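You operate a simulated robot arm through the tools that you are given. There is no shell and no other tool.

Carry out the task below with a simulated robot arm. There is one attempt and no reset: what you move stays moved.

Task
Fit the cream sleeve on the sleeve post and clamp it down.
Fine: sleeve down to the foot, collar on top of it, then swing the post clamp shut.

The check looks at the end state, three seconds after you hand in, the way a careful person would. Anything else that was tipped, shoved, dropped, spilled or broken makes it a failure.

Robot
A 6-joint arm with a two-finger gripper, fixed in place. Base frame: the origin is at the foot of the arm, x ahead of it, y to its left, z up; the work surface is at about z = 920. Units: mm, degrees, N and s.
With the tool pointing down near the work surface it reaches from about 260 to 720 mm from the base axis. Its first joint turns from -166.0 to 166.0 degrees. Payload 1.57 kg.
The TCP is the grasp point between the finger pads, 21 mm short of the fingertips. In the tool frame z runs along the fingers and y along their closing line. The gripper opens to 70 mm. The gripper's body begins 50 mm behind the TCP.
Orientation is that of the tool frame in the base frame, as a unit quaternion [w, x, y, z]. With the fingers straight down and closing along the base's y, the tool's x points along the base's -x, its y along +y and its z along -z.

Tools
- The arm moves only by the tool apply_moves. Its arguments are lists of equal length, an entry for each row: "gripper": the closure, from 0 (fully open) to 1 (shut); "offset": the shift along the tool's x, y, z in mm, a list of three; "rot": the turn, a rotation vector about the tool's x, y, z in degrees, a list of three. In form: {"gripper": [gripper, ...], "offset": [[x, y, z], ...], "rot": [[rx, ry, rz], ...]}. A call has 1 to 20 rows; each row is the pose to reach, as a shift and turn from the pose commanded when the call began, along the tool's axes at that moment. Each row takes 0.2 s and may step no farther than 50 mm and 8.6 degrees from the row before; otherwise, or with a gripper value out of range, the whole call is refused. A pose out of reach is approached as far as the arm can. The call stops where the force on the tool passes 40 N (or 10 N more than at its start, if that is more) or the arm is blocked; 0.2 s more then pass. Each finger halts on what it meets, pressing with about 30 N; the grip force reading is that of the motor and also rises with nothing between the fingers. The clock runs only during rows and for 0.2 s after the last one: add rows that repeat a pose to give the fingers time. It gives the time, the measured TCP pose, the force on the tool (base axes), the opening and the grip force at its end, in the units of the frame above (readings bear some noise), with the torque about the TCP (base axes, N m) and any sound that the robot's microphone picked up.
- Cameras (640 x 400 px; columns grow to the right, rows downward): "scene" is fixed at [400.7, 501.9, 1480.8]; the picture's right is [-1.00, 0.02, 0.00], its down [0.02, 0.70, -0.72] and it looks along [-0.02, -0.72, -0.70] (base axes); focal length 223 px, centre (320, 200). "wrist" rides on the gripper at [79, 4, -81] in the tool frame; the picture's right is [-0.05, 1.00, 0.00], its down [-0.67, -0.04, -0.74] and it looks along [-0.74, -0.04, 0.67] (tool axes); focal length 256 px, centre (320, 200). There is no depth. A picture from a camera that has moved, and an enlarged one, comes with that camera's place and axes in the base frame and with its lens.
- grab_frame(camera): a new picture of that camera. No time passes.
- inspect(camera, box): a new picture of the part [left, top, right, bottom] of that camera's present view, enlarged. No time passes.
- sign_off(): hands the job in; it is judged then, once.

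Places have to be worked out from the pictures, the camera data and where the tool is seen. Open the gripper and draw the arm clear of the work before you hand the job in, unless the task says otherwise.

The tools are called after "Call:" as name(argument=value, ...) on one line, values as JSON. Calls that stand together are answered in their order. apply_moves: Moves the arm, as the interface text tells. Its arguments: {"type":"object","properties":{"gripper":{"type":"array"},"offset":{"type":"array"},"rot":{"type":"array"}},"required":["gripper","offset","rot"]} The other tools are called the same way: grab_frame (camera) takes a picture; inspect (camera, box) takes an enlarged picture of a part of a camera's view; sign_off () hands the job in.

At the start:

```text
t: 0.0
tcp_pos: [360.6, 177.6, 1299.7]
ee_rot: [0.0, 0.0, 1.0, -0.001]
ft_force: [0.4, -0.3, -0.2]
wrist_torque: [-0.01, 0.02, 0.01]
gripper_width: 70.0
finger_force: 0.1
```

scene: 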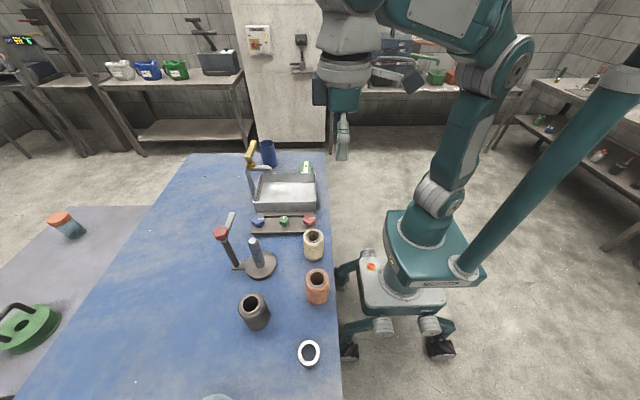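
wrist: 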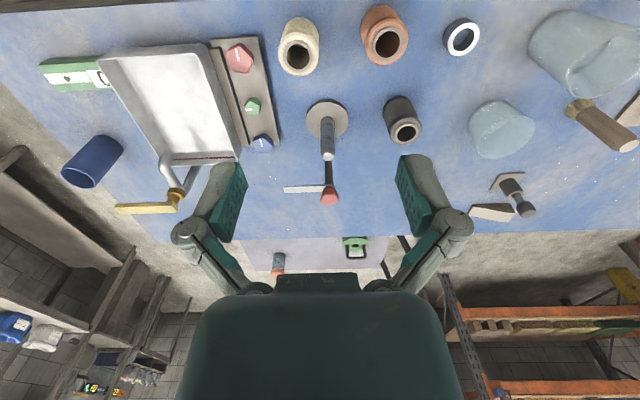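

The pictures show a post with a base disc and a red-knobbed clamp, three sleeves (cream, orange, black) and a white ring that is likely the collar. I enlarge those regions first.

Call:
inspect(camera="scene", box=[200, 200, 340, 290])

Call:
inspect(camera="scene", box=[220, 260, 360, 380])

Call:
inspect(camera="wrist", box=[260, 0, 500, 220])

Call:
inspect(camera="wrist", box=[270, 80, 370, 220])

```text
4.44 times, centred on (270, 245) of scene
camera zoom: at [400.7, 501.9, 1480.8], right [-1.0, 0.02, 0.0], down [0.02, 0.7, -0.72], along [-0.02, -0.72, -0.7], focal length 991 px, centre (542, 0)
```

zoom: 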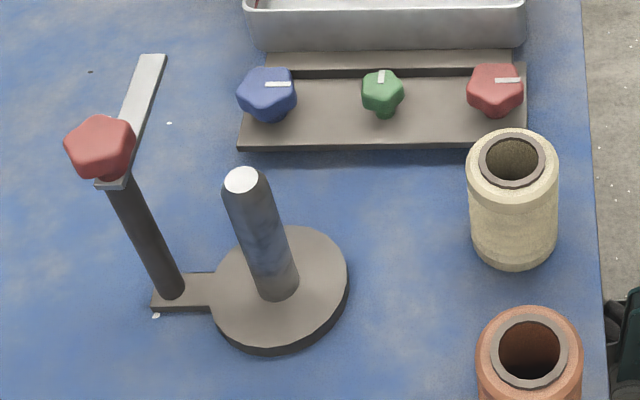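

```text
3.33 times, centred on (290, 320) of scene
camera zoom: at [400.7, 501.9, 1480.8], right [-1.0, 0.02, 0.0], down [0.02, 0.7, -0.72], along [-0.02, -0.72, -0.7], focal length 743 px, centre (420, -200)
```

zoom: 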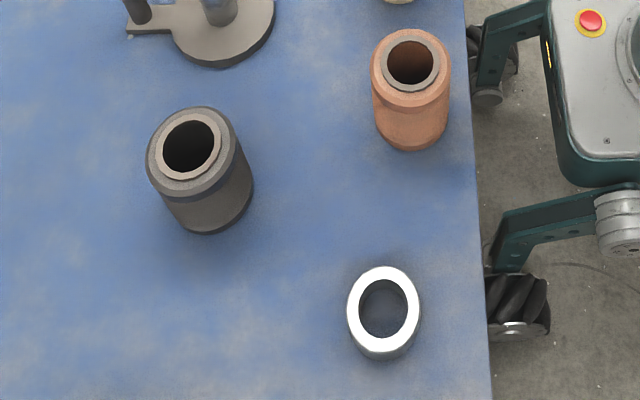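

```text
1.82 times, centred on (380, 110) of wrist
camera zoom: at [282.8, 182.0, 1381.1], right [0.05, 1.0, 0.0], down [0.67, -0.03, 0.74], along [0.74, -0.04, -0.67], focal length 465 px, centre (211, 364)
```

zoom: 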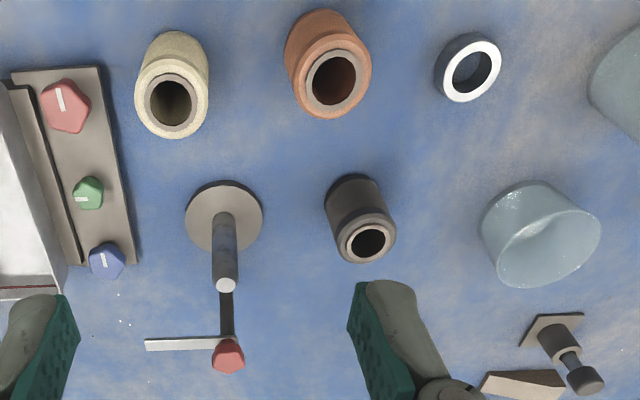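

```text
2.86 times, centred on (320, 150) of wrist
camera zoom: at [282.8, 182.0, 1381.1], right [0.05, 1.0, 0.0], down [0.67, -0.03, 0.74], along [0.74, -0.04, -0.67], focal length 731 px, centre (320, 343)
```

zoom: 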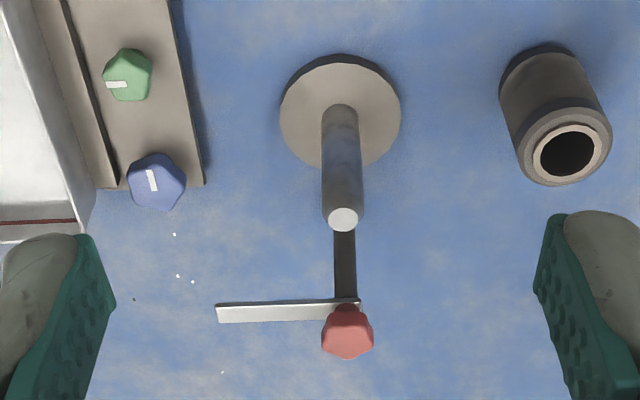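

The post stands near (550,182) with its top around z 1040, the clamp pillar is near (619,184) with its arm pointing along -y, the cream sleeve is near (409,145), about 80 tall, and the collar is near (418,392). I go lower with the gripper open, staying well above everything, for a closer view of the post and clamp.

Call:
apply_moves(gripper=[0, 0, 0, 0, 0], offset=[[-10, 0, 40], [-20, 0, 80], [-30, 0, 115], [-40, 2, 140], [-40, 2, 140]], rot=[[0, 0, 0], [0, 0, 0], [0, 0, 0], [0, 0, 0], [0, 0, 0]])

Call:
grab_frame(camera="wrist")

Call:
inspect(camera="wrist", box=[240, 100, 400, 320])

Call:
grab_frame(camera="scene")

```text
t: 1.2
tcp_pos: [400.3, 181.4, 1158.0]
ee_rot: [0.0, -0.001, 1.0, -0.001]
ft_force: [0.1, -0.5, 0.1]
wrist_torque: [0.02, 0.0, -0.04]
gripper_width: 70.0
finger_force: 0.1
```

```text
taken
camera wrist: at [321.6, 187.4, 1239.9], right [0.05, 1.0, 0.0], down [0.67, -0.03, 0.74], along [0.74, -0.04, -0.67], focal length 256 px, centre (320, 200)
```

wrist: 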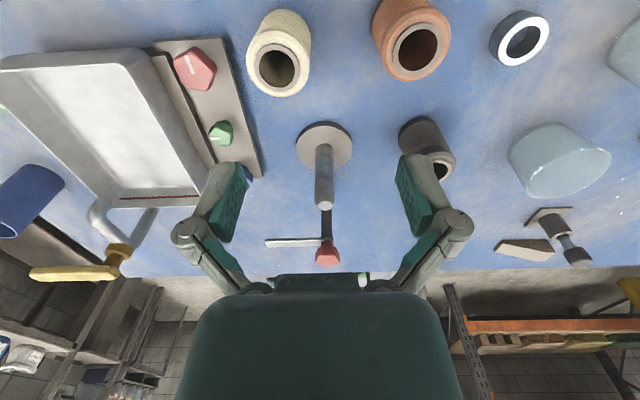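

```text
1.82 times, centred on (320, 210) of wrist
camera zoom: at [321.6, 187.4, 1239.9], right [0.05, 1.0, 0.0], down [0.67, -0.03, 0.74], along [0.74, -0.04, -0.67], focal length 465 px, centre (320, 182)
```

zoom: 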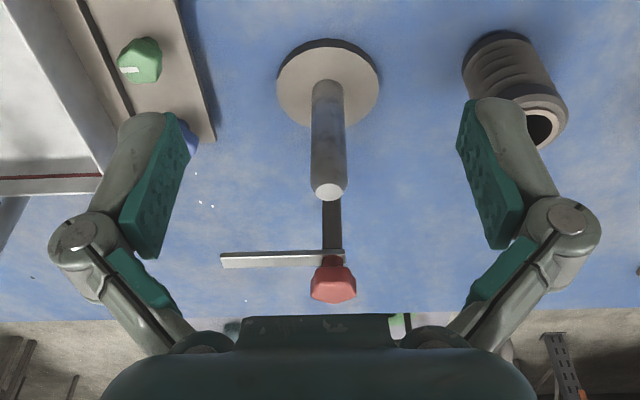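

```text
taken
```

scene: 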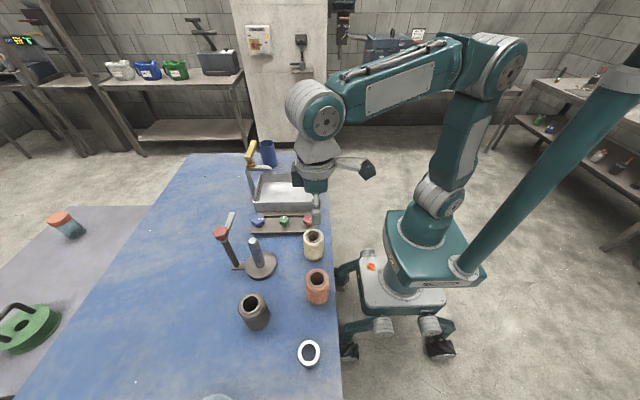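

The knob tops the pillar at about z 1068 with the arm just below it (z ≈ 1048), and the post top reads z ≈ 1042. To pin the post's axis I move over it with the fingers open and hover just above its top.

Call:
apply_moves(gripper=[0, 0, 0, 0, 0, 0, 0], offset=[[-40, 0, 0], [-80, 0, 0], [-120, 0, 0], [-149, 1, 0], [-149, 1, 40], [-149, 1, 75], [-149, 1, 75]], rot=[[0, 0, 0], [0, 0, 0], [0, 0, 0], [0, 0, 0], [0, 0, 0], [0, 0, 0], [0, 0, 0]])

Call:
grab_frame(camera="wrist")

Call:
inspect(camera="wrist", box=[240, 100, 400, 220])

Call:
inspect(camera="scene", box=[200, 180, 320, 290])

```text
t: 2.8
tcp_pos: [550.9, 181.4, 1084.7]
ee_rot: [-0.001, 0.0, 1.0, -0.001]
ft_force: [-0.5, 0.2, -0.4]
wrist_torque: [-0.01, 0.0, 0.02]
gripper_width: 70.1
finger_force: 0.1
```

```text
taken
camera wrist: at [473.0, 186.6, 1165.4], right [0.05, 1.0, 0.0], down [0.67, -0.03, 0.74], along [0.74, -0.04, -0.67], focal length 256 px, centre (320, 200)
```

wrist: 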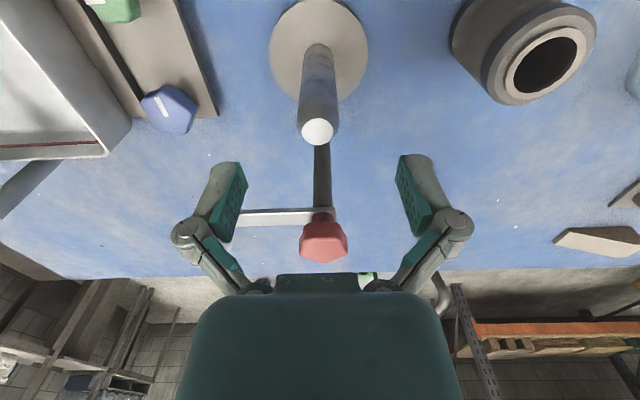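

```text
3.33 times, centred on (320, 160) of wrist
camera zoom: at [473.0, 186.6, 1165.4], right [0.05, 1.0, 0.0], down [0.67, -0.03, 0.74], along [0.74, -0.04, -0.67], focal length 853 px, centre (320, 333)
```

zoom: 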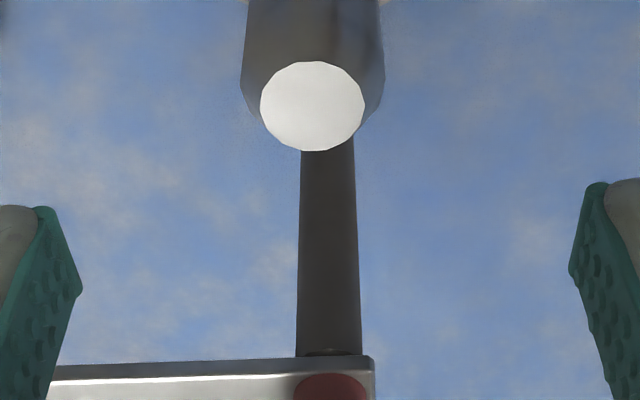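

```text
3.64 times, centred on (260, 235) of scene
camera zoom: at [400.7, 501.9, 1480.8], right [-1.0, 0.02, 0.0], down [0.02, 0.7, -0.72], along [-0.02, -0.72, -0.7], focal length 811 px, centre (538, 73)
```

zoom: 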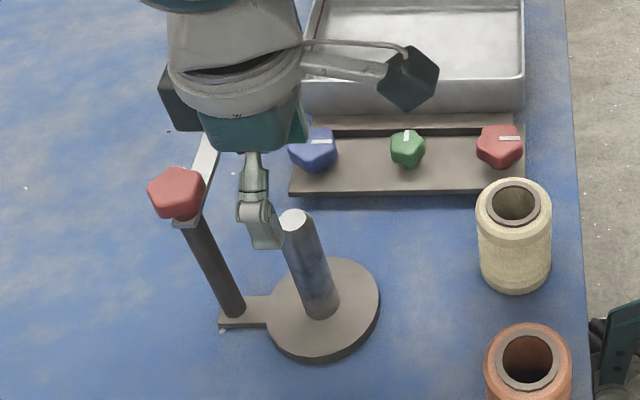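

The post top is a chamfered cylinder, about 25 mm wide, near (553,181), z ≈ 1038. I back off upward and go over the cream sleeve to hover above its top.

Call:
apply_moves(gripper=[0, 0, 0, 0, 0, 0, 0, 0, 0], offset=[[0, 0, -45], [35, -9, -60], [75, -18, -60], [115, -28, -60], [142, -36, -60], [142, -36, -20], [142, -36, 20], [142, -36, 42], [142, -36, 42]], rot=[[0, 0, 0], [0, 0, 0], [0, 0, 0], [0, 0, 0], [0, 0, 0], [0, 0, 0], [0, 0, 0], [0, 0, 0], [0, 0, 0]])

Call:
grab_frame(camera="wrist")

Call:
inspect(camera="wrist", box=[240, 60, 400, 220])

Call:
inspect(camera="scene", box=[270, 180, 370, 280])

```text
t: 4.8
tcp_pos: [408.0, 141.6, 1044.4]
ee_rot: [-0.001, 0.0, 1.0, -0.001]
ft_force: [0.7, -0.7, -0.3]
wrist_torque: [0.01, 0.01, 0.01]
gripper_width: 70.2
finger_force: 0.0
```

```text
taken
camera wrist: at [329.9, 147.4, 1123.9], right [0.05, 1.0, 0.0], down [0.67, -0.03, 0.74], along [0.74, -0.04, -0.67], focal length 256 px, centre (320, 200)
```

wrist: 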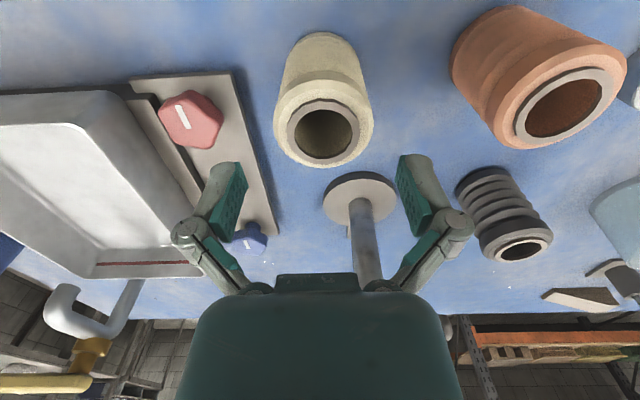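

```text
2.50 times, centred on (320, 140) of wrist
camera zoom: at [329.9, 147.4, 1123.9], right [0.05, 1.0, 0.0], down [0.67, -0.03, 0.74], along [0.74, -0.04, -0.67], focal length 640 px, centre (320, 350)
```

zoom: 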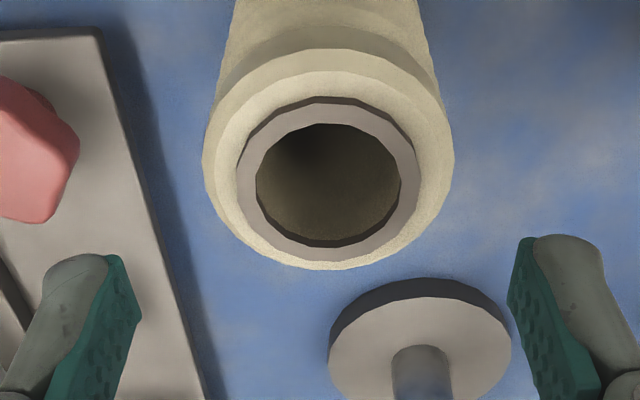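

```text
4.00 times, centred on (320, 230) of scene
camera zoom: at [400.7, 501.9, 1480.8], right [-1.0, 0.02, 0.0], down [0.02, 0.7, -0.72], along [-0.02, -0.72, -0.7], focal length 892 px, centre (320, 80)
```

zoom: 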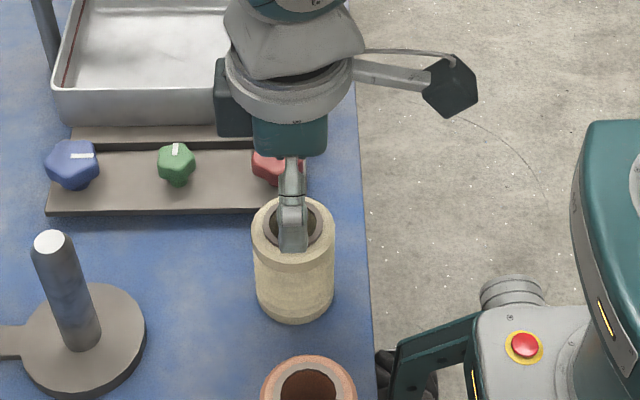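

The cream sleeve sits about 3 mm ahead (+x) and 1.5 mm to +y of the tool, is about 57 mm wide with a bore of about 32 mm, and its top is near z 1000. I correct laterally and descend so the fingertips straddle it, then check before closing.

Call:
apply_moves(gripper=[0, 0, 0, 0, 0, 0], offset=[[-2.8, 1.5, 0], [-2.8, 1.5, 12], [-2.8, 1.5, 24], [-2.8, 1.5, 36], [-2.8, 1.5, 40], [-2.8, 1.5, 40]], rot=[[0, 0, 0], [0, 0, 0], [0, 0, 0], [0, 0, 0], [0, 0, 0], [0, 0, 0]])

Call:
grab_frame(camera="wrist")

Call:
inspect(camera="scene", box=[270, 180, 370, 280])

```text
t: 6.2
tcp_pos: [410.3, 144.8, 1003.6]
ee_rot: [-0.001, 0.0, 1.0, -0.001]
ft_force: [-0.7, -0.7, 0.1]
wrist_torque: [-0.01, -0.03, 0.01]
gripper_width: 69.8
finger_force: 0.1
```

```text
taken
camera wrist: at [332.8, 149.3, 1084.7], right [0.05, 1.0, 0.0], down [0.67, -0.03, 0.74], along [0.74, -0.04, -0.67], focal length 256 px, centre (320, 200)
```

wrist: 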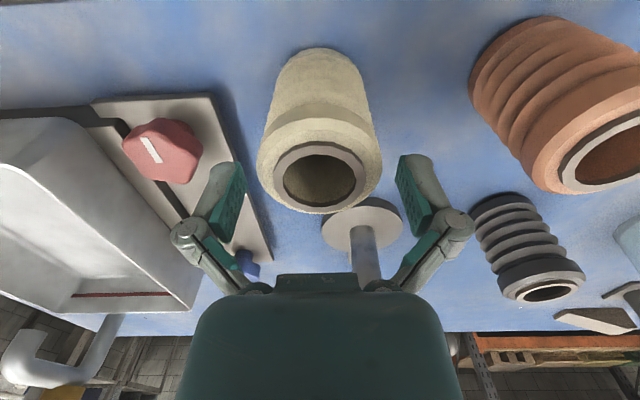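

```text
4.00 times, centred on (320, 230) of scene
camera zoom: at [400.7, 501.9, 1480.8], right [-1.0, 0.02, 0.0], down [0.02, 0.7, -0.72], along [-0.02, -0.72, -0.7], focal length 892 px, centre (320, 80)
```

zoom: 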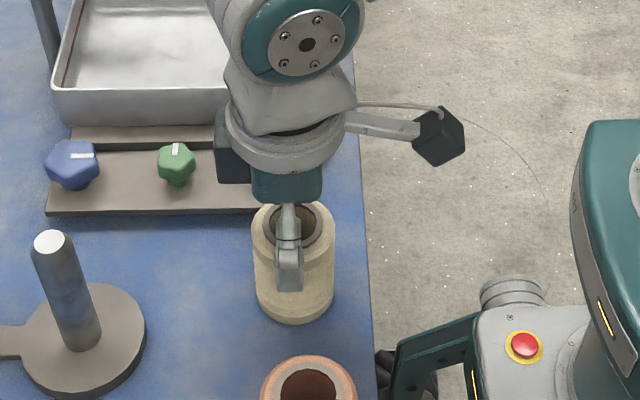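

The sleeve top is level with the TCP and centred between the fingers with a gap on both sides. I go 10 mm further down and close.

Call:
apply_moves(gripper=[0, 0, 0.15, 0.25, 0.35, 0.5, 0.5], offset=[[0, 0, 5], [0, 0, 10], [0, 0, 10], [0, 0, 10], [0, 0, 10], [0, 0, 10], [0, 0, 10]], rot=[[0, 0, 0], [0, 0, 0], [0, 0, 0], [0, 0, 0], [0, 0, 0], [0, 0, 0], [0, 0, 0]])

Call:
grab_frame(camera="wrist")

Call:
inspect(camera="scene", box=[270, 180, 370, 280])

```text
t: 7.8
tcp_pos: [412.4, 145.2, 993.2]
ee_rot: [0.0, 0.001, 1.0, -0.001]
ft_force: [-0.1, 0.3, 3.5]
wrist_torque: [0.0, 0.05, -0.03]
gripper_width: 55.1
finger_force: 30.0
```

```text
taken
camera wrist: at [332.8, 150.0, 1074.4], right [0.05, 1.0, 0.0], down [0.67, -0.03, 0.74], along [0.74, -0.04, -0.67], focal length 256 px, centre (320, 200)
```

wrist: 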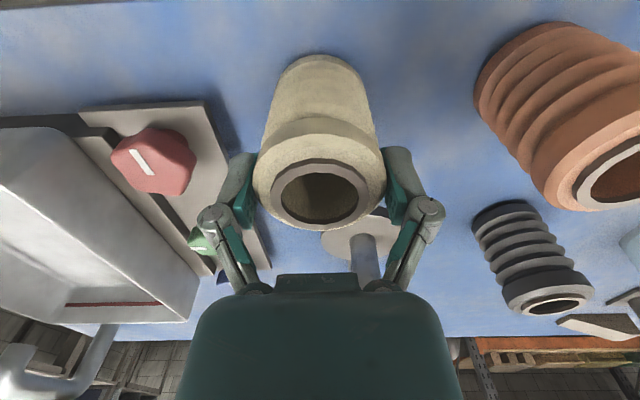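

```text
4.00 times, centred on (320, 230) of scene
camera zoom: at [400.7, 501.9, 1480.8], right [-1.0, 0.02, 0.0], down [0.02, 0.7, -0.72], along [-0.02, -0.72, -0.7], focal length 892 px, centre (320, 80)
```

zoom: 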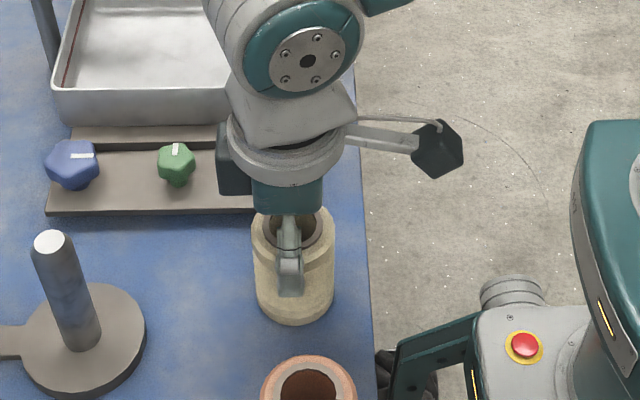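

The fingers halted at 55.1 mm with 30 N, so the sleeve is gripped. I lift it straight up in small steps and check that it comes along.

Call:
apply_moves(gripper=[0.5, 0.5, 0.5, 0.5, 0.5, 0.5], offset=[[0, 0, -10], [0, 0, -30], [0, 0, -60], [0, 0, -95], [0, 0, -130], [0, 0, -130]], rot=[[0, 0, 0], [0, 0, 0], [0, 0, 0], [0, 0, 0], [0, 0, 0], [0, 0, 0]])

Call:
grab_frame(camera="wrist")

Call:
grab_frame(camera="scene")

Call:
inspect(camera="scene", box=[220, 140, 380, 280])

```text
t: 9.2
tcp_pos: [411.8, 143.2, 1124.2]
ee_rot: [0.0, 0.0, 1.0, -0.001]
ft_force: [0.0, -0.6, -1.2]
wrist_torque: [0.0, 0.02, 0.02]
gripper_width: 55.2
finger_force: 29.7
```

```text
taken
camera wrist: at [333.3, 149.0, 1204.4], right [0.05, 1.0, 0.0], down [0.67, -0.03, 0.74], along [0.74, -0.04, -0.67], focal length 256 px, centre (320, 200)
```

wrist: 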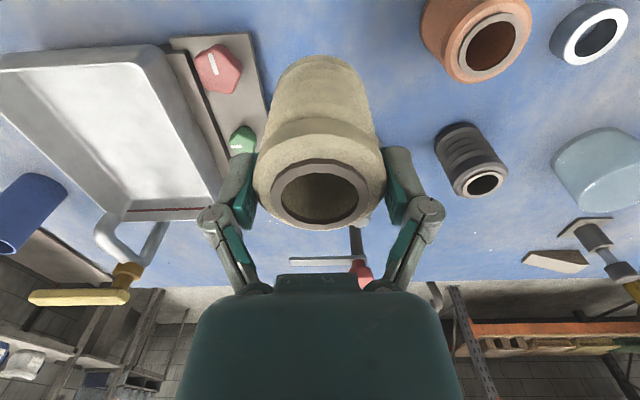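

```text
taken
```

scene: 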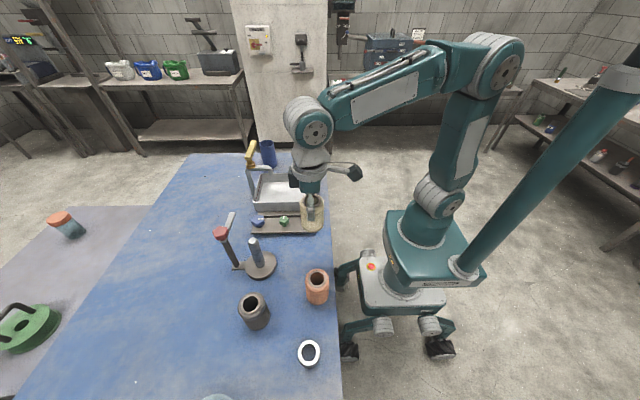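

```text
2.86 times, centred on (300, 210) of scene
camera zoom: at [400.7, 501.9, 1480.8], right [-1.0, 0.02, 0.0], down [0.02, 0.7, -0.72], along [-0.02, -0.72, -0.7], focal length 637 px, centre (377, 171)
```

zoom: 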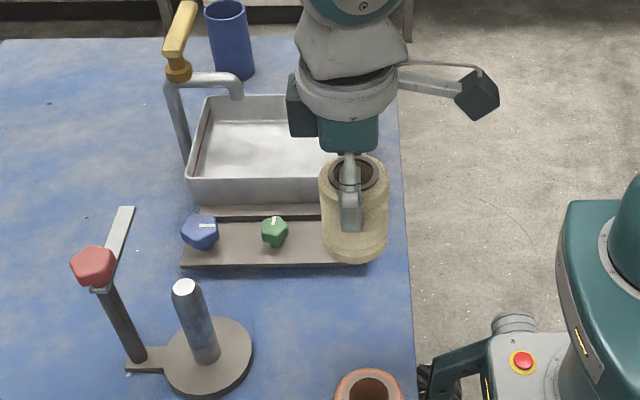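

The sleeve came up cleanly (bottom now about 1050). A dark block on the hand's +x side may pass close to the clamp knob when I lower, so I enlarge it to measure before moving over.

Call:
inspect(camera="scene", box=[280, 140, 370, 230])

Call:
inspect(camera="scene", box=[205, 205, 285, 285])

Call:
inspect(camera="wrist", box=[190, 120, 450, 300])

```text
4.44 times, centred on (325, 185) of scene
camera zoom: at [400.7, 501.9, 1480.8], right [-1.0, 0.02, 0.0], down [0.02, 0.7, -0.72], along [-0.02, -0.72, -0.7], focal length 991 px, centre (298, 267)
```

zoom: 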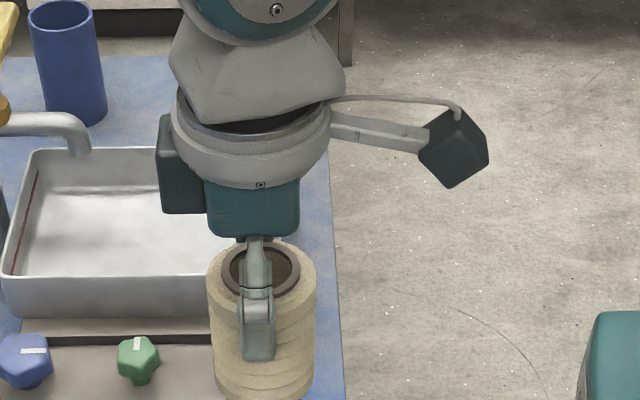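

```text
5.00 times, centred on (245, 245) of scene
camera zoom: at [400.7, 501.9, 1480.8], right [-1.0, 0.02, 0.0], down [0.02, 0.7, -0.72], along [-0.02, -0.72, -0.7], focal length 1115 px, centre (695, -25)
```

zoom: 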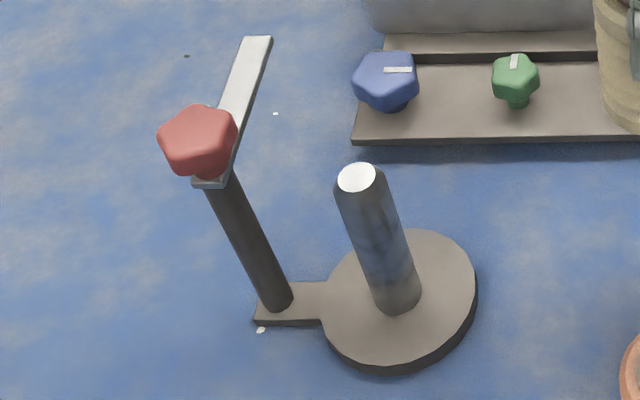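

```text
2.22 times, centred on (320, 210) of wrist
camera zoom: at [333.3, 149.0, 1204.4], right [0.05, 1.0, 0.0], down [0.67, -0.03, 0.74], along [0.74, -0.04, -0.67], focal length 569 px, centre (320, 178)
```

zoom: 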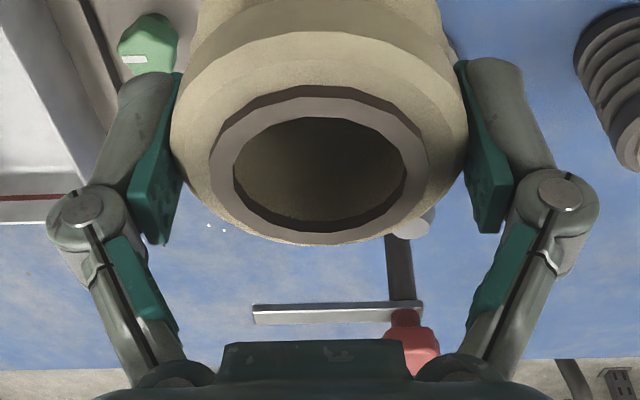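

The block on the hand's +x side reaches about 45 mm from the TCP, starting roughly 60 mm above it, which is about the knob's distance from the post; at this grip depth it would sink to the knob's level. I set the sleeve back where it stood and regrip 14 mm higher, so the hand stays above the knob.

Call:
apply_moves(gripper=[0.5, 0.5, 0.5, 0.5, 0.5, 0.5, 0.5], offset=[[0, 0, 40], [0, 0, 80], [0, 0, 110], [0, 0, 122], [0, 0, 127], [0, 0, 129.5], [0, 0, 129.5]], rot=[[0, 0, 0], [0, 0, 0], [0, 0, 0], [0, 0, 0], [0, 0, 0], [0, 0, 0], [0, 0, 0]])

Call:
inspect(camera="scene", box=[270, 180, 370, 280])

```text
t: 10.8
tcp_pos: [411.1, 143.8, 994.7]
ee_rot: [-0.001, 0.0, 1.0, -0.002]
ft_force: [-0.2, 0.1, -1.7]
wrist_torque: [-0.01, -0.02, 0.03]
gripper_width: 55.1
finger_force: 30.2
```

```text
4.00 times, centred on (320, 230) of scene
camera zoom: at [400.7, 501.9, 1480.8], right [-1.0, 0.02, 0.0], down [0.02, 0.7, -0.72], along [-0.02, -0.72, -0.7], focal length 892 px, centre (320, 80)
```

zoom: 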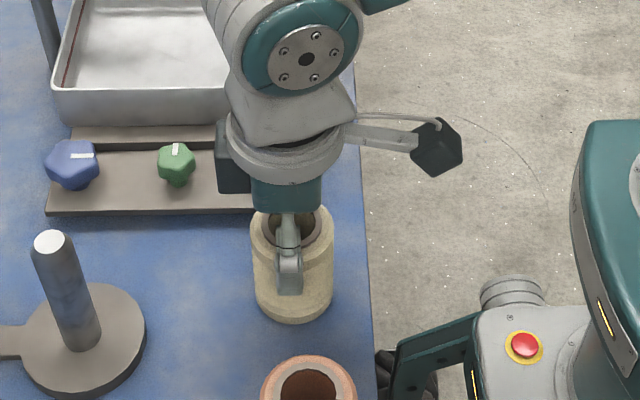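

The reading still shows the sleeve's weight (-1.7 N), so it hangs a hair above the table. I lower another 1 mm, open the fingers a little, rise 14 mm and close again.

Call:
apply_moves(gripper=[0.5, 0.5, 0.15, 0.08, 0.08, 0.08, 0.08, 0.08, 0.15, 0.25, 0.4, 0.5, 0.5], offset=[[0, 0, 0.5], [0, 0, 1.0], [0, 0, 1.0], [0, 0, 1.0], [0, 0, 1.0], [0, 0, -5], [0, 0, -13], [0, 0, -13], [0, 0, -13], [0, 0, -13], [0, 0, -13], [0, 0, -13], [0, 0, -13]], rot=[[0, 0, 0], [0, 0, 0], [0, 0, 0], [0, 0, 0], [0, 0, 0], [0, 0, 0], [0, 0, 0], [0, 0, 0], [0, 0, 0], [0, 0, 0], [0, 0, 0], [0, 0, 0], [0, 0, 0]])

Call:
grab_frame(camera="wrist")

Call:
inspect(camera="scene", box=[270, 180, 370, 280])

```text
t: 13.6
tcp_pos: [412.1, 145.3, 1007.0]
ee_rot: [0.0, 0.0, 1.0, 0.0]
ft_force: [0.3, 0.6, 7.1]
wrist_torque: [-0.03, 0.07, -0.02]
gripper_width: 54.8
finger_force: 29.8
```

```text
taken
camera wrist: at [333.5, 150.4, 1088.2], right [0.05, 1.0, 0.0], down [0.67, -0.04, 0.75], along [0.74, -0.04, -0.67], focal length 256 px, centre (320, 200)
```

wrist: 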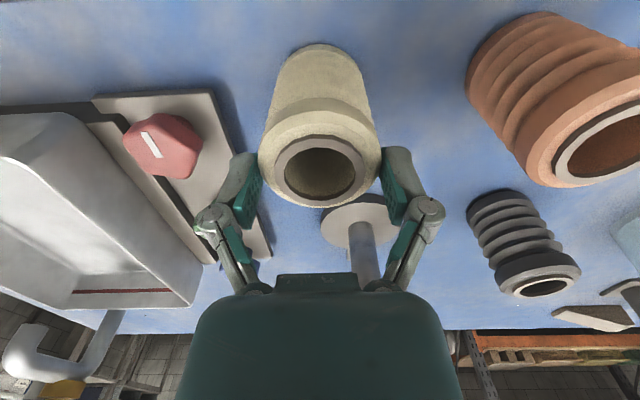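

```text
4.00 times, centred on (320, 230) of scene
camera zoom: at [400.7, 501.9, 1480.8], right [-1.0, 0.02, 0.0], down [0.02, 0.7, -0.72], along [-0.02, -0.72, -0.7], focal length 892 px, centre (320, 80)
```

zoom: 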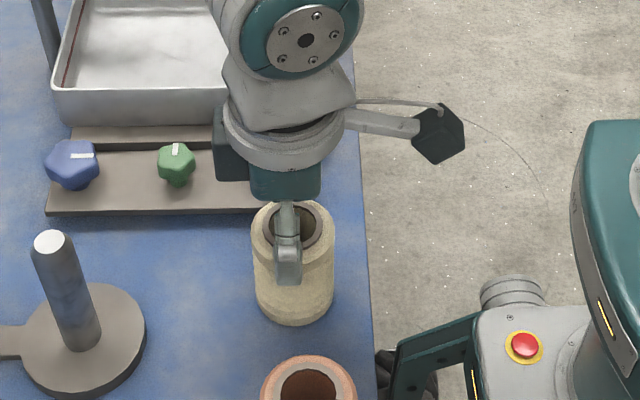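

Regripped at 54.8 mm with the TCP now a few mm above the sleeve's top. I lift slowly and check the hold.

Call:
apply_moves(gripper=[0.5, 0.5, 0.5, 0.5, 0.5, 0.5, 0.5], offset=[[0, 0, -5], [0, 0, -20], [0, 0, -50], [0, 0, -85], [0, 0, -120], [0, 0, -140], [0, 0, -140]], rot=[[0, 0, 0], [0, 0, 0], [0, 0, 0], [0, 0, 0], [0, 0, 0], [0, 0, 0], [0, 0, 0]])

Call:
inspect(camera="wrist", box=[190, 100, 450, 300])

Call:
inspect(camera="scene", box=[220, 140, 380, 280])

```text
t: 15.2
tcp_pos: [410.6, 144.8, 1145.3]
ee_rot: [0.0, -0.001, 1.0, -0.001]
ft_force: [0.2, 1.6, -1.5]
wrist_torque: [0.02, 0.02, 0.02]
gripper_width: 55.1
finger_force: 29.5
```

```text
2.00 times, centred on (320, 200) of wrist
camera zoom: at [332.8, 149.9, 1226.4], right [0.05, 1.0, 0.0], down [0.67, -0.03, 0.74], along [0.74, -0.04, -0.67], focal length 512 px, centre (320, 200)
```

zoom: 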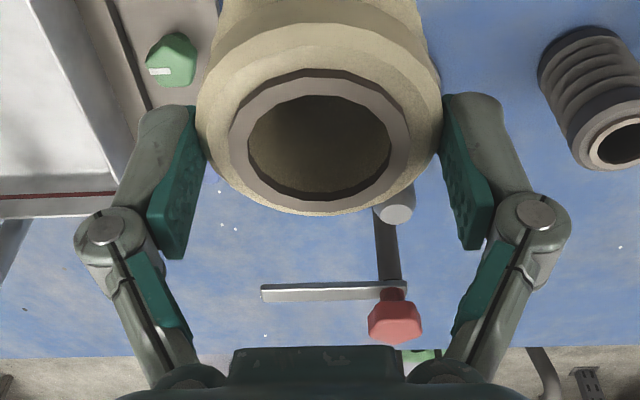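

```text
2.86 times, centred on (300, 210) of scene
camera zoom: at [400.7, 501.9, 1480.8], right [-1.0, 0.02, 0.0], down [0.02, 0.7, -0.72], along [-0.02, -0.72, -0.7], focal length 637 px, centre (377, 171)
```

zoom: 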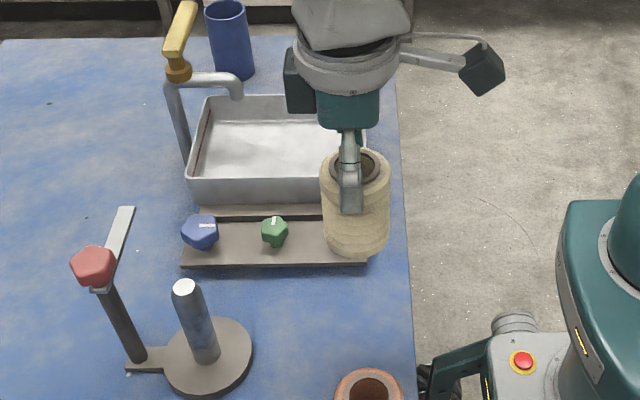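

The sleeve is held (weight -1.5 N). I zoom in on it to see whether it hangs plumb before carrying it over.

Call:
inspect(camera="scene", box=[290, 165, 340, 215])

Call:
inspect(camera="scene", box=[270, 140, 350, 220])

```text
8.00 times, centred on (315, 190) of scene
camera zoom: at [400.7, 501.9, 1480.8], right [-1.0, 0.02, 0.0], down [0.02, 0.7, -0.72], along [-0.02, -0.72, -0.7], focal length 1784 px, centre (360, 280)
```

zoom: 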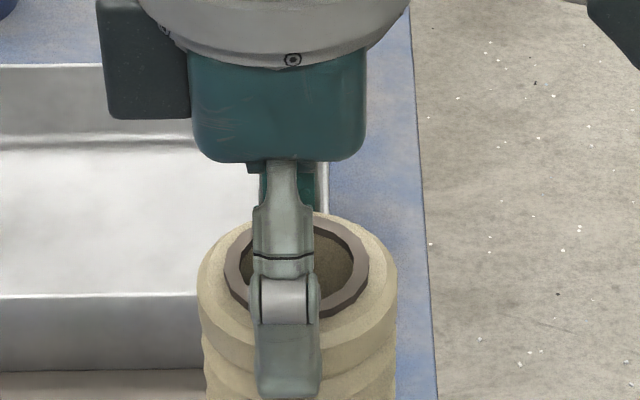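

```text
5.00 times, centred on (310, 180) of scene
camera zoom: at [400.7, 501.9, 1480.8], right [-1.0, 0.02, 0.0], down [0.02, 0.7, -0.72], along [-0.02, -0.72, -0.7], focal length 1115 px, centre (370, 300)
```

zoom: 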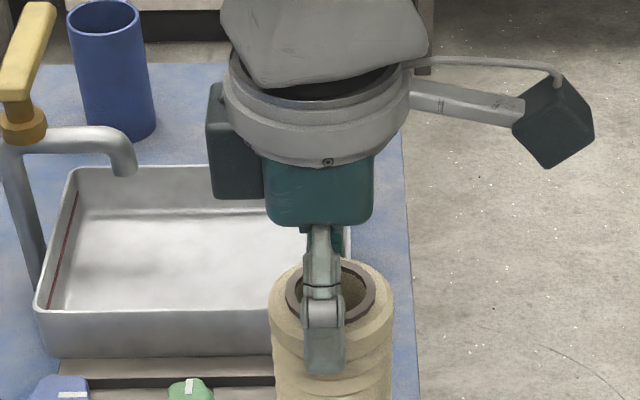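

The sleeve hangs plumb and its axis is about 2.7 mm to the -x side of the TCP. I carry it level to above the post, its bottom at about 1060, over 20 mm above the post top.

Call:
apply_moves(gripper=[0.5, 0.5, 0.5, 0.5, 0.5, 0.5, 0.5], offset=[[-25, 6, 0], [-60, 13, 0], [-95, 21, 0], [-125, 28, 0], [-140, 31.5, 0], [-145, 32.5, 0], [-145, 32.5, 0]], rot=[[0, 0, 0], [0, 0, 0], [0, 0, 0], [0, 0, 0], [0, 0, 0], [0, 0, 0], [0, 0, 0]])

Call:
grab_frame(camera="wrist")

Call:
inspect(camera="scene", box=[200, 170, 300, 290])

Call:
inspect(camera="scene", box=[230, 200, 290, 260])

```text
t: 16.8
tcp_pos: [555.8, 178.9, 1149.4]
ee_rot: [0.0, 0.0, 1.0, 0.0]
ft_force: [-0.1, 0.3, -1.3]
wrist_torque: [-0.04, -0.01, 0.01]
gripper_width: 55.1
finger_force: 30.3
```

```text
taken
camera wrist: at [477.1, 182.7, 1228.6], right [0.05, 1.0, 0.0], down [0.67, -0.03, 0.74], along [0.74, -0.04, -0.67], focal length 256 px, centre (320, 200)
```

wrist: 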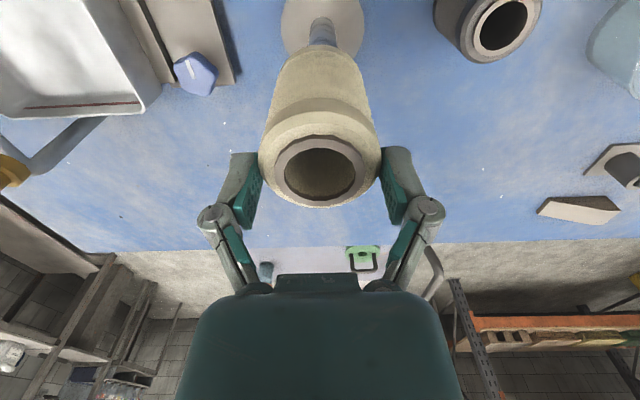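

```text
3.33 times, centred on (250, 230) of scene
camera zoom: at [400.7, 501.9, 1480.8], right [-1.0, 0.02, 0.0], down [0.02, 0.7, -0.72], along [-0.02, -0.72, -0.7], focal length 743 px, centre (553, 100)
```

zoom: 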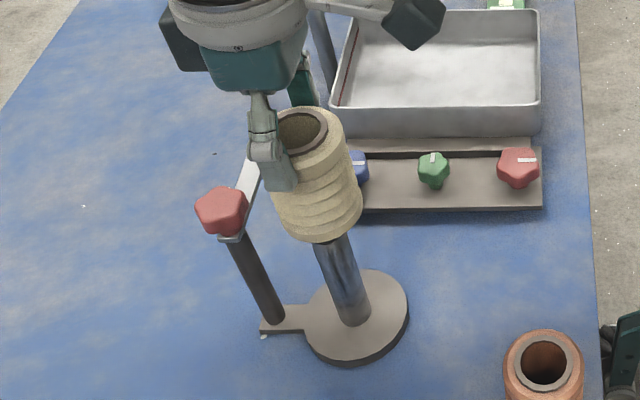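

```text
6.67 times, centred on (260, 230) of scene
camera zoom: at [400.7, 501.9, 1480.8], right [-1.0, 0.02, 0.0], down [0.02, 0.7, -0.72], along [-0.02, -0.72, -0.7], focal length 1486 px, centre (720, 0)
```

zoom: 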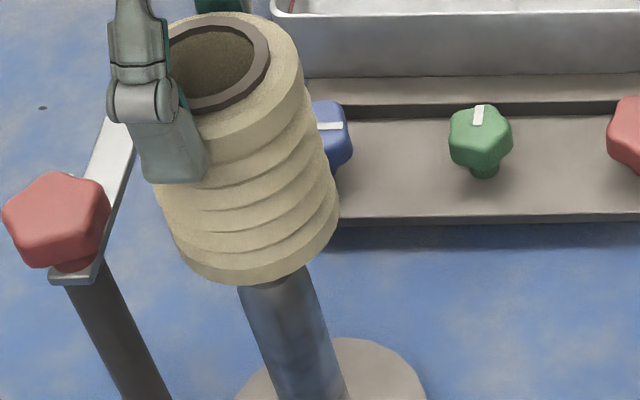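

From the scene the sleeve looks nearly in line with the post; the wrist view hints at a small y offset. I zoom in on the post and the foot behind the sleeve to measure it.

Call:
inspect(camera="wrist", box=[260, 0, 380, 75])

Call:
inspect(camera="wrist", box=[240, 120, 400, 220])

Call:
inspect(camera="scene", box=[235, 230, 285, 280])

```text
5.33 times, centred on (320, 38) of wrist
camera zoom: at [477.1, 182.7, 1228.6], right [0.05, 1.0, 0.0], down [0.67, -0.03, 0.74], along [0.74, -0.04, -0.67], focal length 1365 px, centre (320, 1067)
```

zoom: 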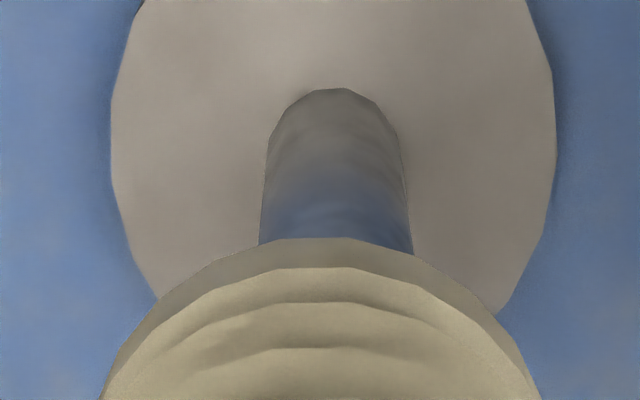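

```text
4.00 times, centred on (320, 170) of wrist
camera zoom: at [477.1, 182.7, 1228.6], right [0.05, 1.0, 0.0], down [0.67, -0.03, 0.74], along [0.74, -0.04, -0.67], focal length 1024 px, centre (320, 320)
```

zoom: 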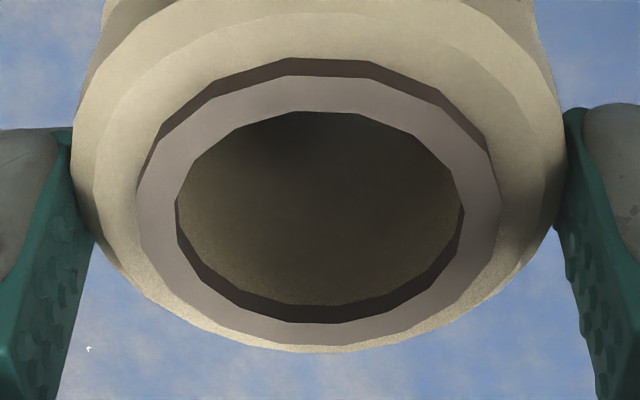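

```text
8.00 times, centred on (260, 255) of scene
camera zoom: at [400.7, 501.9, 1480.8], right [-1.0, 0.02, 0.0], down [0.02, 0.7, -0.72], along [-0.02, -0.72, -0.7], focal length 1784 px, centre (800, -240)
```

zoom: 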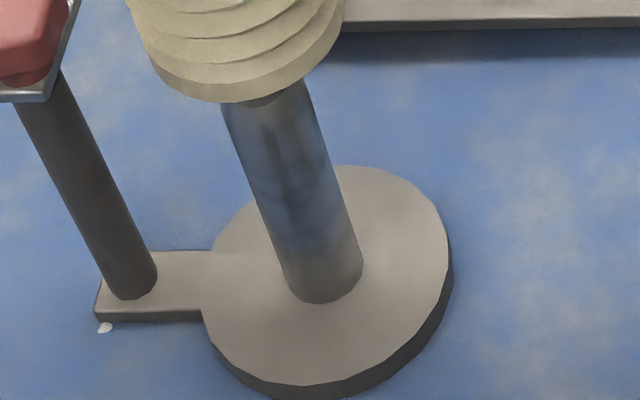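

The foot and post appear about 2.3 mm to the +y side of the sleeve axis. I take tight zooms of the sleeve in the scene view to judge the x alignment with the same camera.

Call:
inspect(camera="scene", box=[235, 195, 275, 225])

Call:
inspect(camera="scene", box=[235, 220, 275, 250])

```text
13.33 times, centred on (255, 210) of scene
camera zoom: at [400.7, 501.9, 1480.8], right [-1.0, 0.02, 0.0], down [0.02, 0.7, -0.72], along [-0.02, -0.72, -0.7], focal length 2973 px, centre (1187, 67)
```

zoom: 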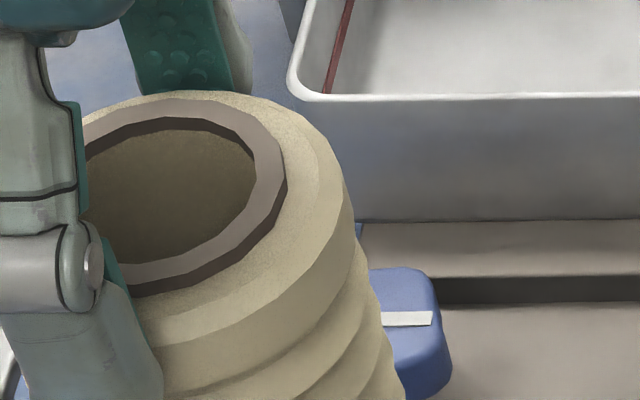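

```text
13.33 times, centred on (255, 235) of scene
camera zoom: at [400.7, 501.9, 1480.8], right [-1.0, 0.02, 0.0], down [0.02, 0.7, -0.72], along [-0.02, -0.72, -0.7], focal length 2973 px, centre (1187, -267)
```

zoom: 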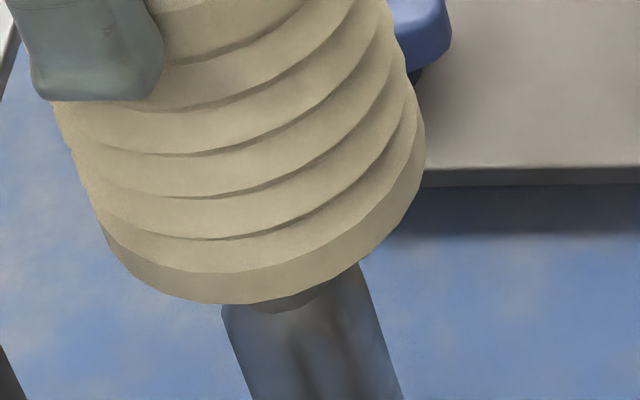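

Comparing axis lines in the same zoom, the sleeve axis is about 1.2 mm short in x and 2.2 mm short in y of the post axis. I correct that and lower to just around the post's top.

Call:
apply_moves(gripper=[0.5, 0.5, 0.5, 0.5, 0.5], offset=[[-1.2, 2.2, 0], [-1.2, 2.2, 6], [-1.2, 2.2, 12], [-1.2, 2.2, 17], [-1.2, 2.2, 17]], rot=[[0, 0, 0], [0, 0, 0], [0, 0, 0], [0, 0, 0], [0, 0, 0]])

Call:
inspect(camera="wrist", box=[240, 0, 400, 100])

Call:
inspect(camera="scene", box=[235, 225, 285, 265])

```text
t: 18.0
tcp_pos: [557.7, 178.8, 1130.3]
ee_rot: [-0.001, 0.0, 1.0, -0.001]
ft_force: [-0.9, -0.4, -1.2]
wrist_torque: [-0.02, 0.0, 0.03]
gripper_width: 55.4
finger_force: 30.3
```

```text
4.00 times, centred on (320, 50) of wrist
camera zoom: at [479.0, 184.1, 1210.9], right [0.05, 1.0, 0.0], down [0.67, -0.03, 0.74], along [0.74, -0.04, -0.67], focal length 1024 px, centre (320, 800)
```

zoom: 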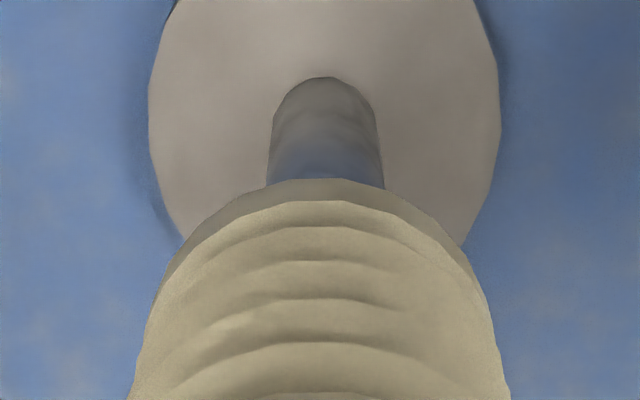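

```text
10.00 times, centred on (260, 245) of scene
camera zoom: at [400.7, 501.9, 1480.8], right [-1.0, 0.02, 0.0], down [0.02, 0.7, -0.72], along [-0.02, -0.72, -0.7], focal length 2230 px, centre (920, -250)
```

zoom: 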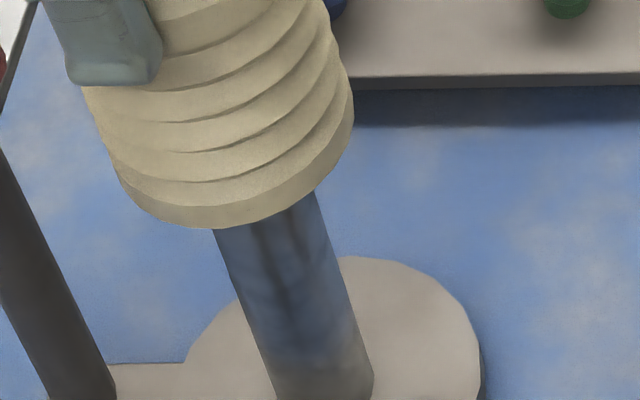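

The sleeve and post axes now agree to about 1 mm in both views. I nudge by half a millimetre and descend 18 mm gently to start over the chamfered tip, watching the forces.

Call:
apply_moves(gripper=[0.5, 0.5, 0.5, 0.5, 0.5, 0.5, 0.5], offset=[[0.5, 0.6, 0], [0.5, 0.6, 3], [0.5, 0.6, 6], [0.5, 0.6, 10], [0.5, 0.6, 14], [0.5, 0.6, 18], [0.5, 0.6, 18]], rot=[[0, 0, 0], [0, 0, 0], [0, 0, 0], [0, 0, 0], [0, 0, 0], [0, 0, 0], [0, 0, 0]])

Call:
inspect(camera="scene", box=[200, 170, 300, 290])

Call:
grab_frame(camera="wrist")

```text
t: 19.6
tcp_pos: [558.9, 181.1, 1112.3]
ee_rot: [0.0, 0.0, 1.0, -0.001]
ft_force: [-0.2, 0.4, -1.3]
wrist_torque: [0.0, 0.0, 0.0]
gripper_width: 55.0
finger_force: 29.5
```

```text
3.33 times, centred on (250, 230) of scene
camera zoom: at [400.7, 501.9, 1480.8], right [-1.0, 0.02, 0.0], down [0.02, 0.7, -0.72], along [-0.02, -0.72, -0.7], focal length 743 px, centre (553, 100)
```

zoom: 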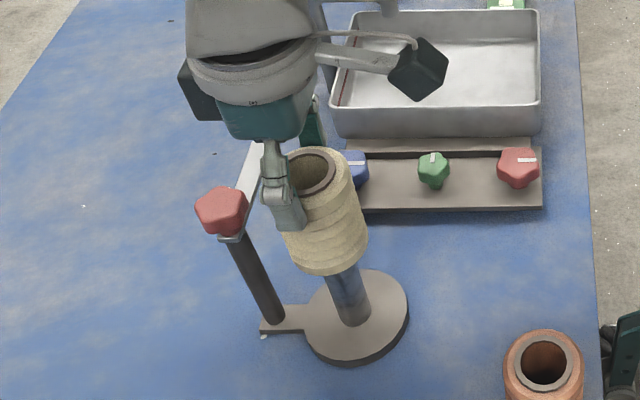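

```text
taken
camera wrist: at [479.0, 185.7, 1193.1], right [0.05, 1.0, 0.0], down [0.67, -0.03, 0.74], along [0.74, -0.04, -0.67], focal length 256 px, centre (320, 200)
```

wrist: 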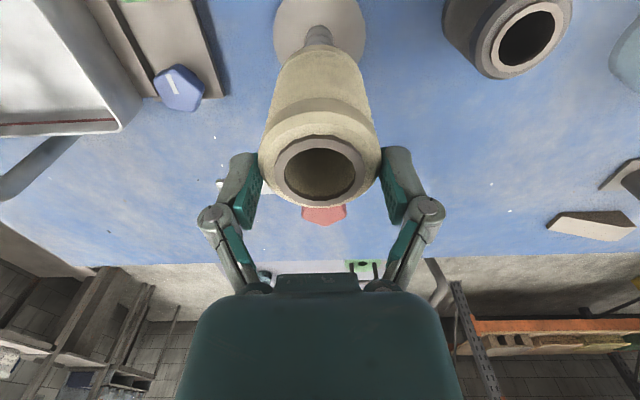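

No contact force with the bore now some 13 mm past the post tip. I continue down 40 mm in moderate steps.

Call:
apply_moves(gripper=[0.5, 0.5, 0.5, 0.5, 0.5, 0.5, 0.5, 0.5], offset=[[0, 0, 6], [0, 0, 12], [0, 0, 18], [0, 0, 24], [0, 0, 30], [0, 0, 36], [0, 0, 40], [0, 0, 40]], rot=[[0, 0, 0], [0, 0, 0], [0, 0, 0], [0, 0, 0], [0, 0, 0], [0, 0, 0], [0, 0, 0], [0, 0, 0]])

Call:
inspect(camera="scene", box=[200, 170, 300, 290])

Call:
inspect(camera="wrist", box=[190, 100, 450, 300])

```text
t: 21.4
tcp_pos: [556.9, 179.9, 1072.5]
ee_rot: [0.0, 0.0, 1.0, -0.001]
ft_force: [-0.7, 0.3, -0.6]
wrist_torque: [0.01, 0.04, 0.04]
gripper_width: 55.0
finger_force: 30.0
```

```text
3.33 times, centred on (250, 230) of scene
camera zoom: at [400.7, 501.9, 1480.8], right [-1.0, 0.02, 0.0], down [0.02, 0.7, -0.72], along [-0.02, -0.72, -0.7], focal length 743 px, centre (553, 100)
```

zoom: 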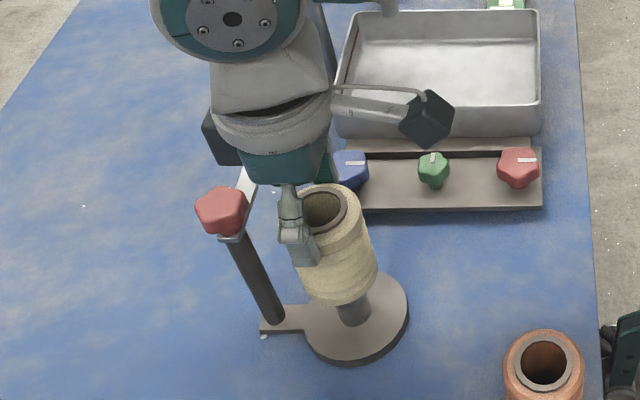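

```text
2.00 times, centred on (320, 200) of wrist
camera zoom: at [478.9, 185.9, 1153.5], right [0.05, 1.0, 0.0], down [0.67, -0.03, 0.74], along [0.74, -0.04, -0.67], focal length 512 px, centre (320, 200)
```

zoom: 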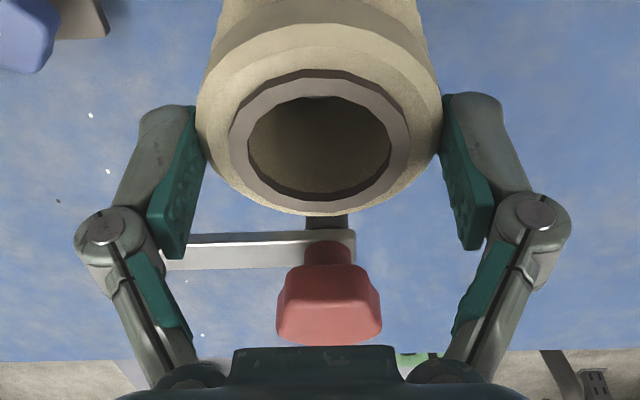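

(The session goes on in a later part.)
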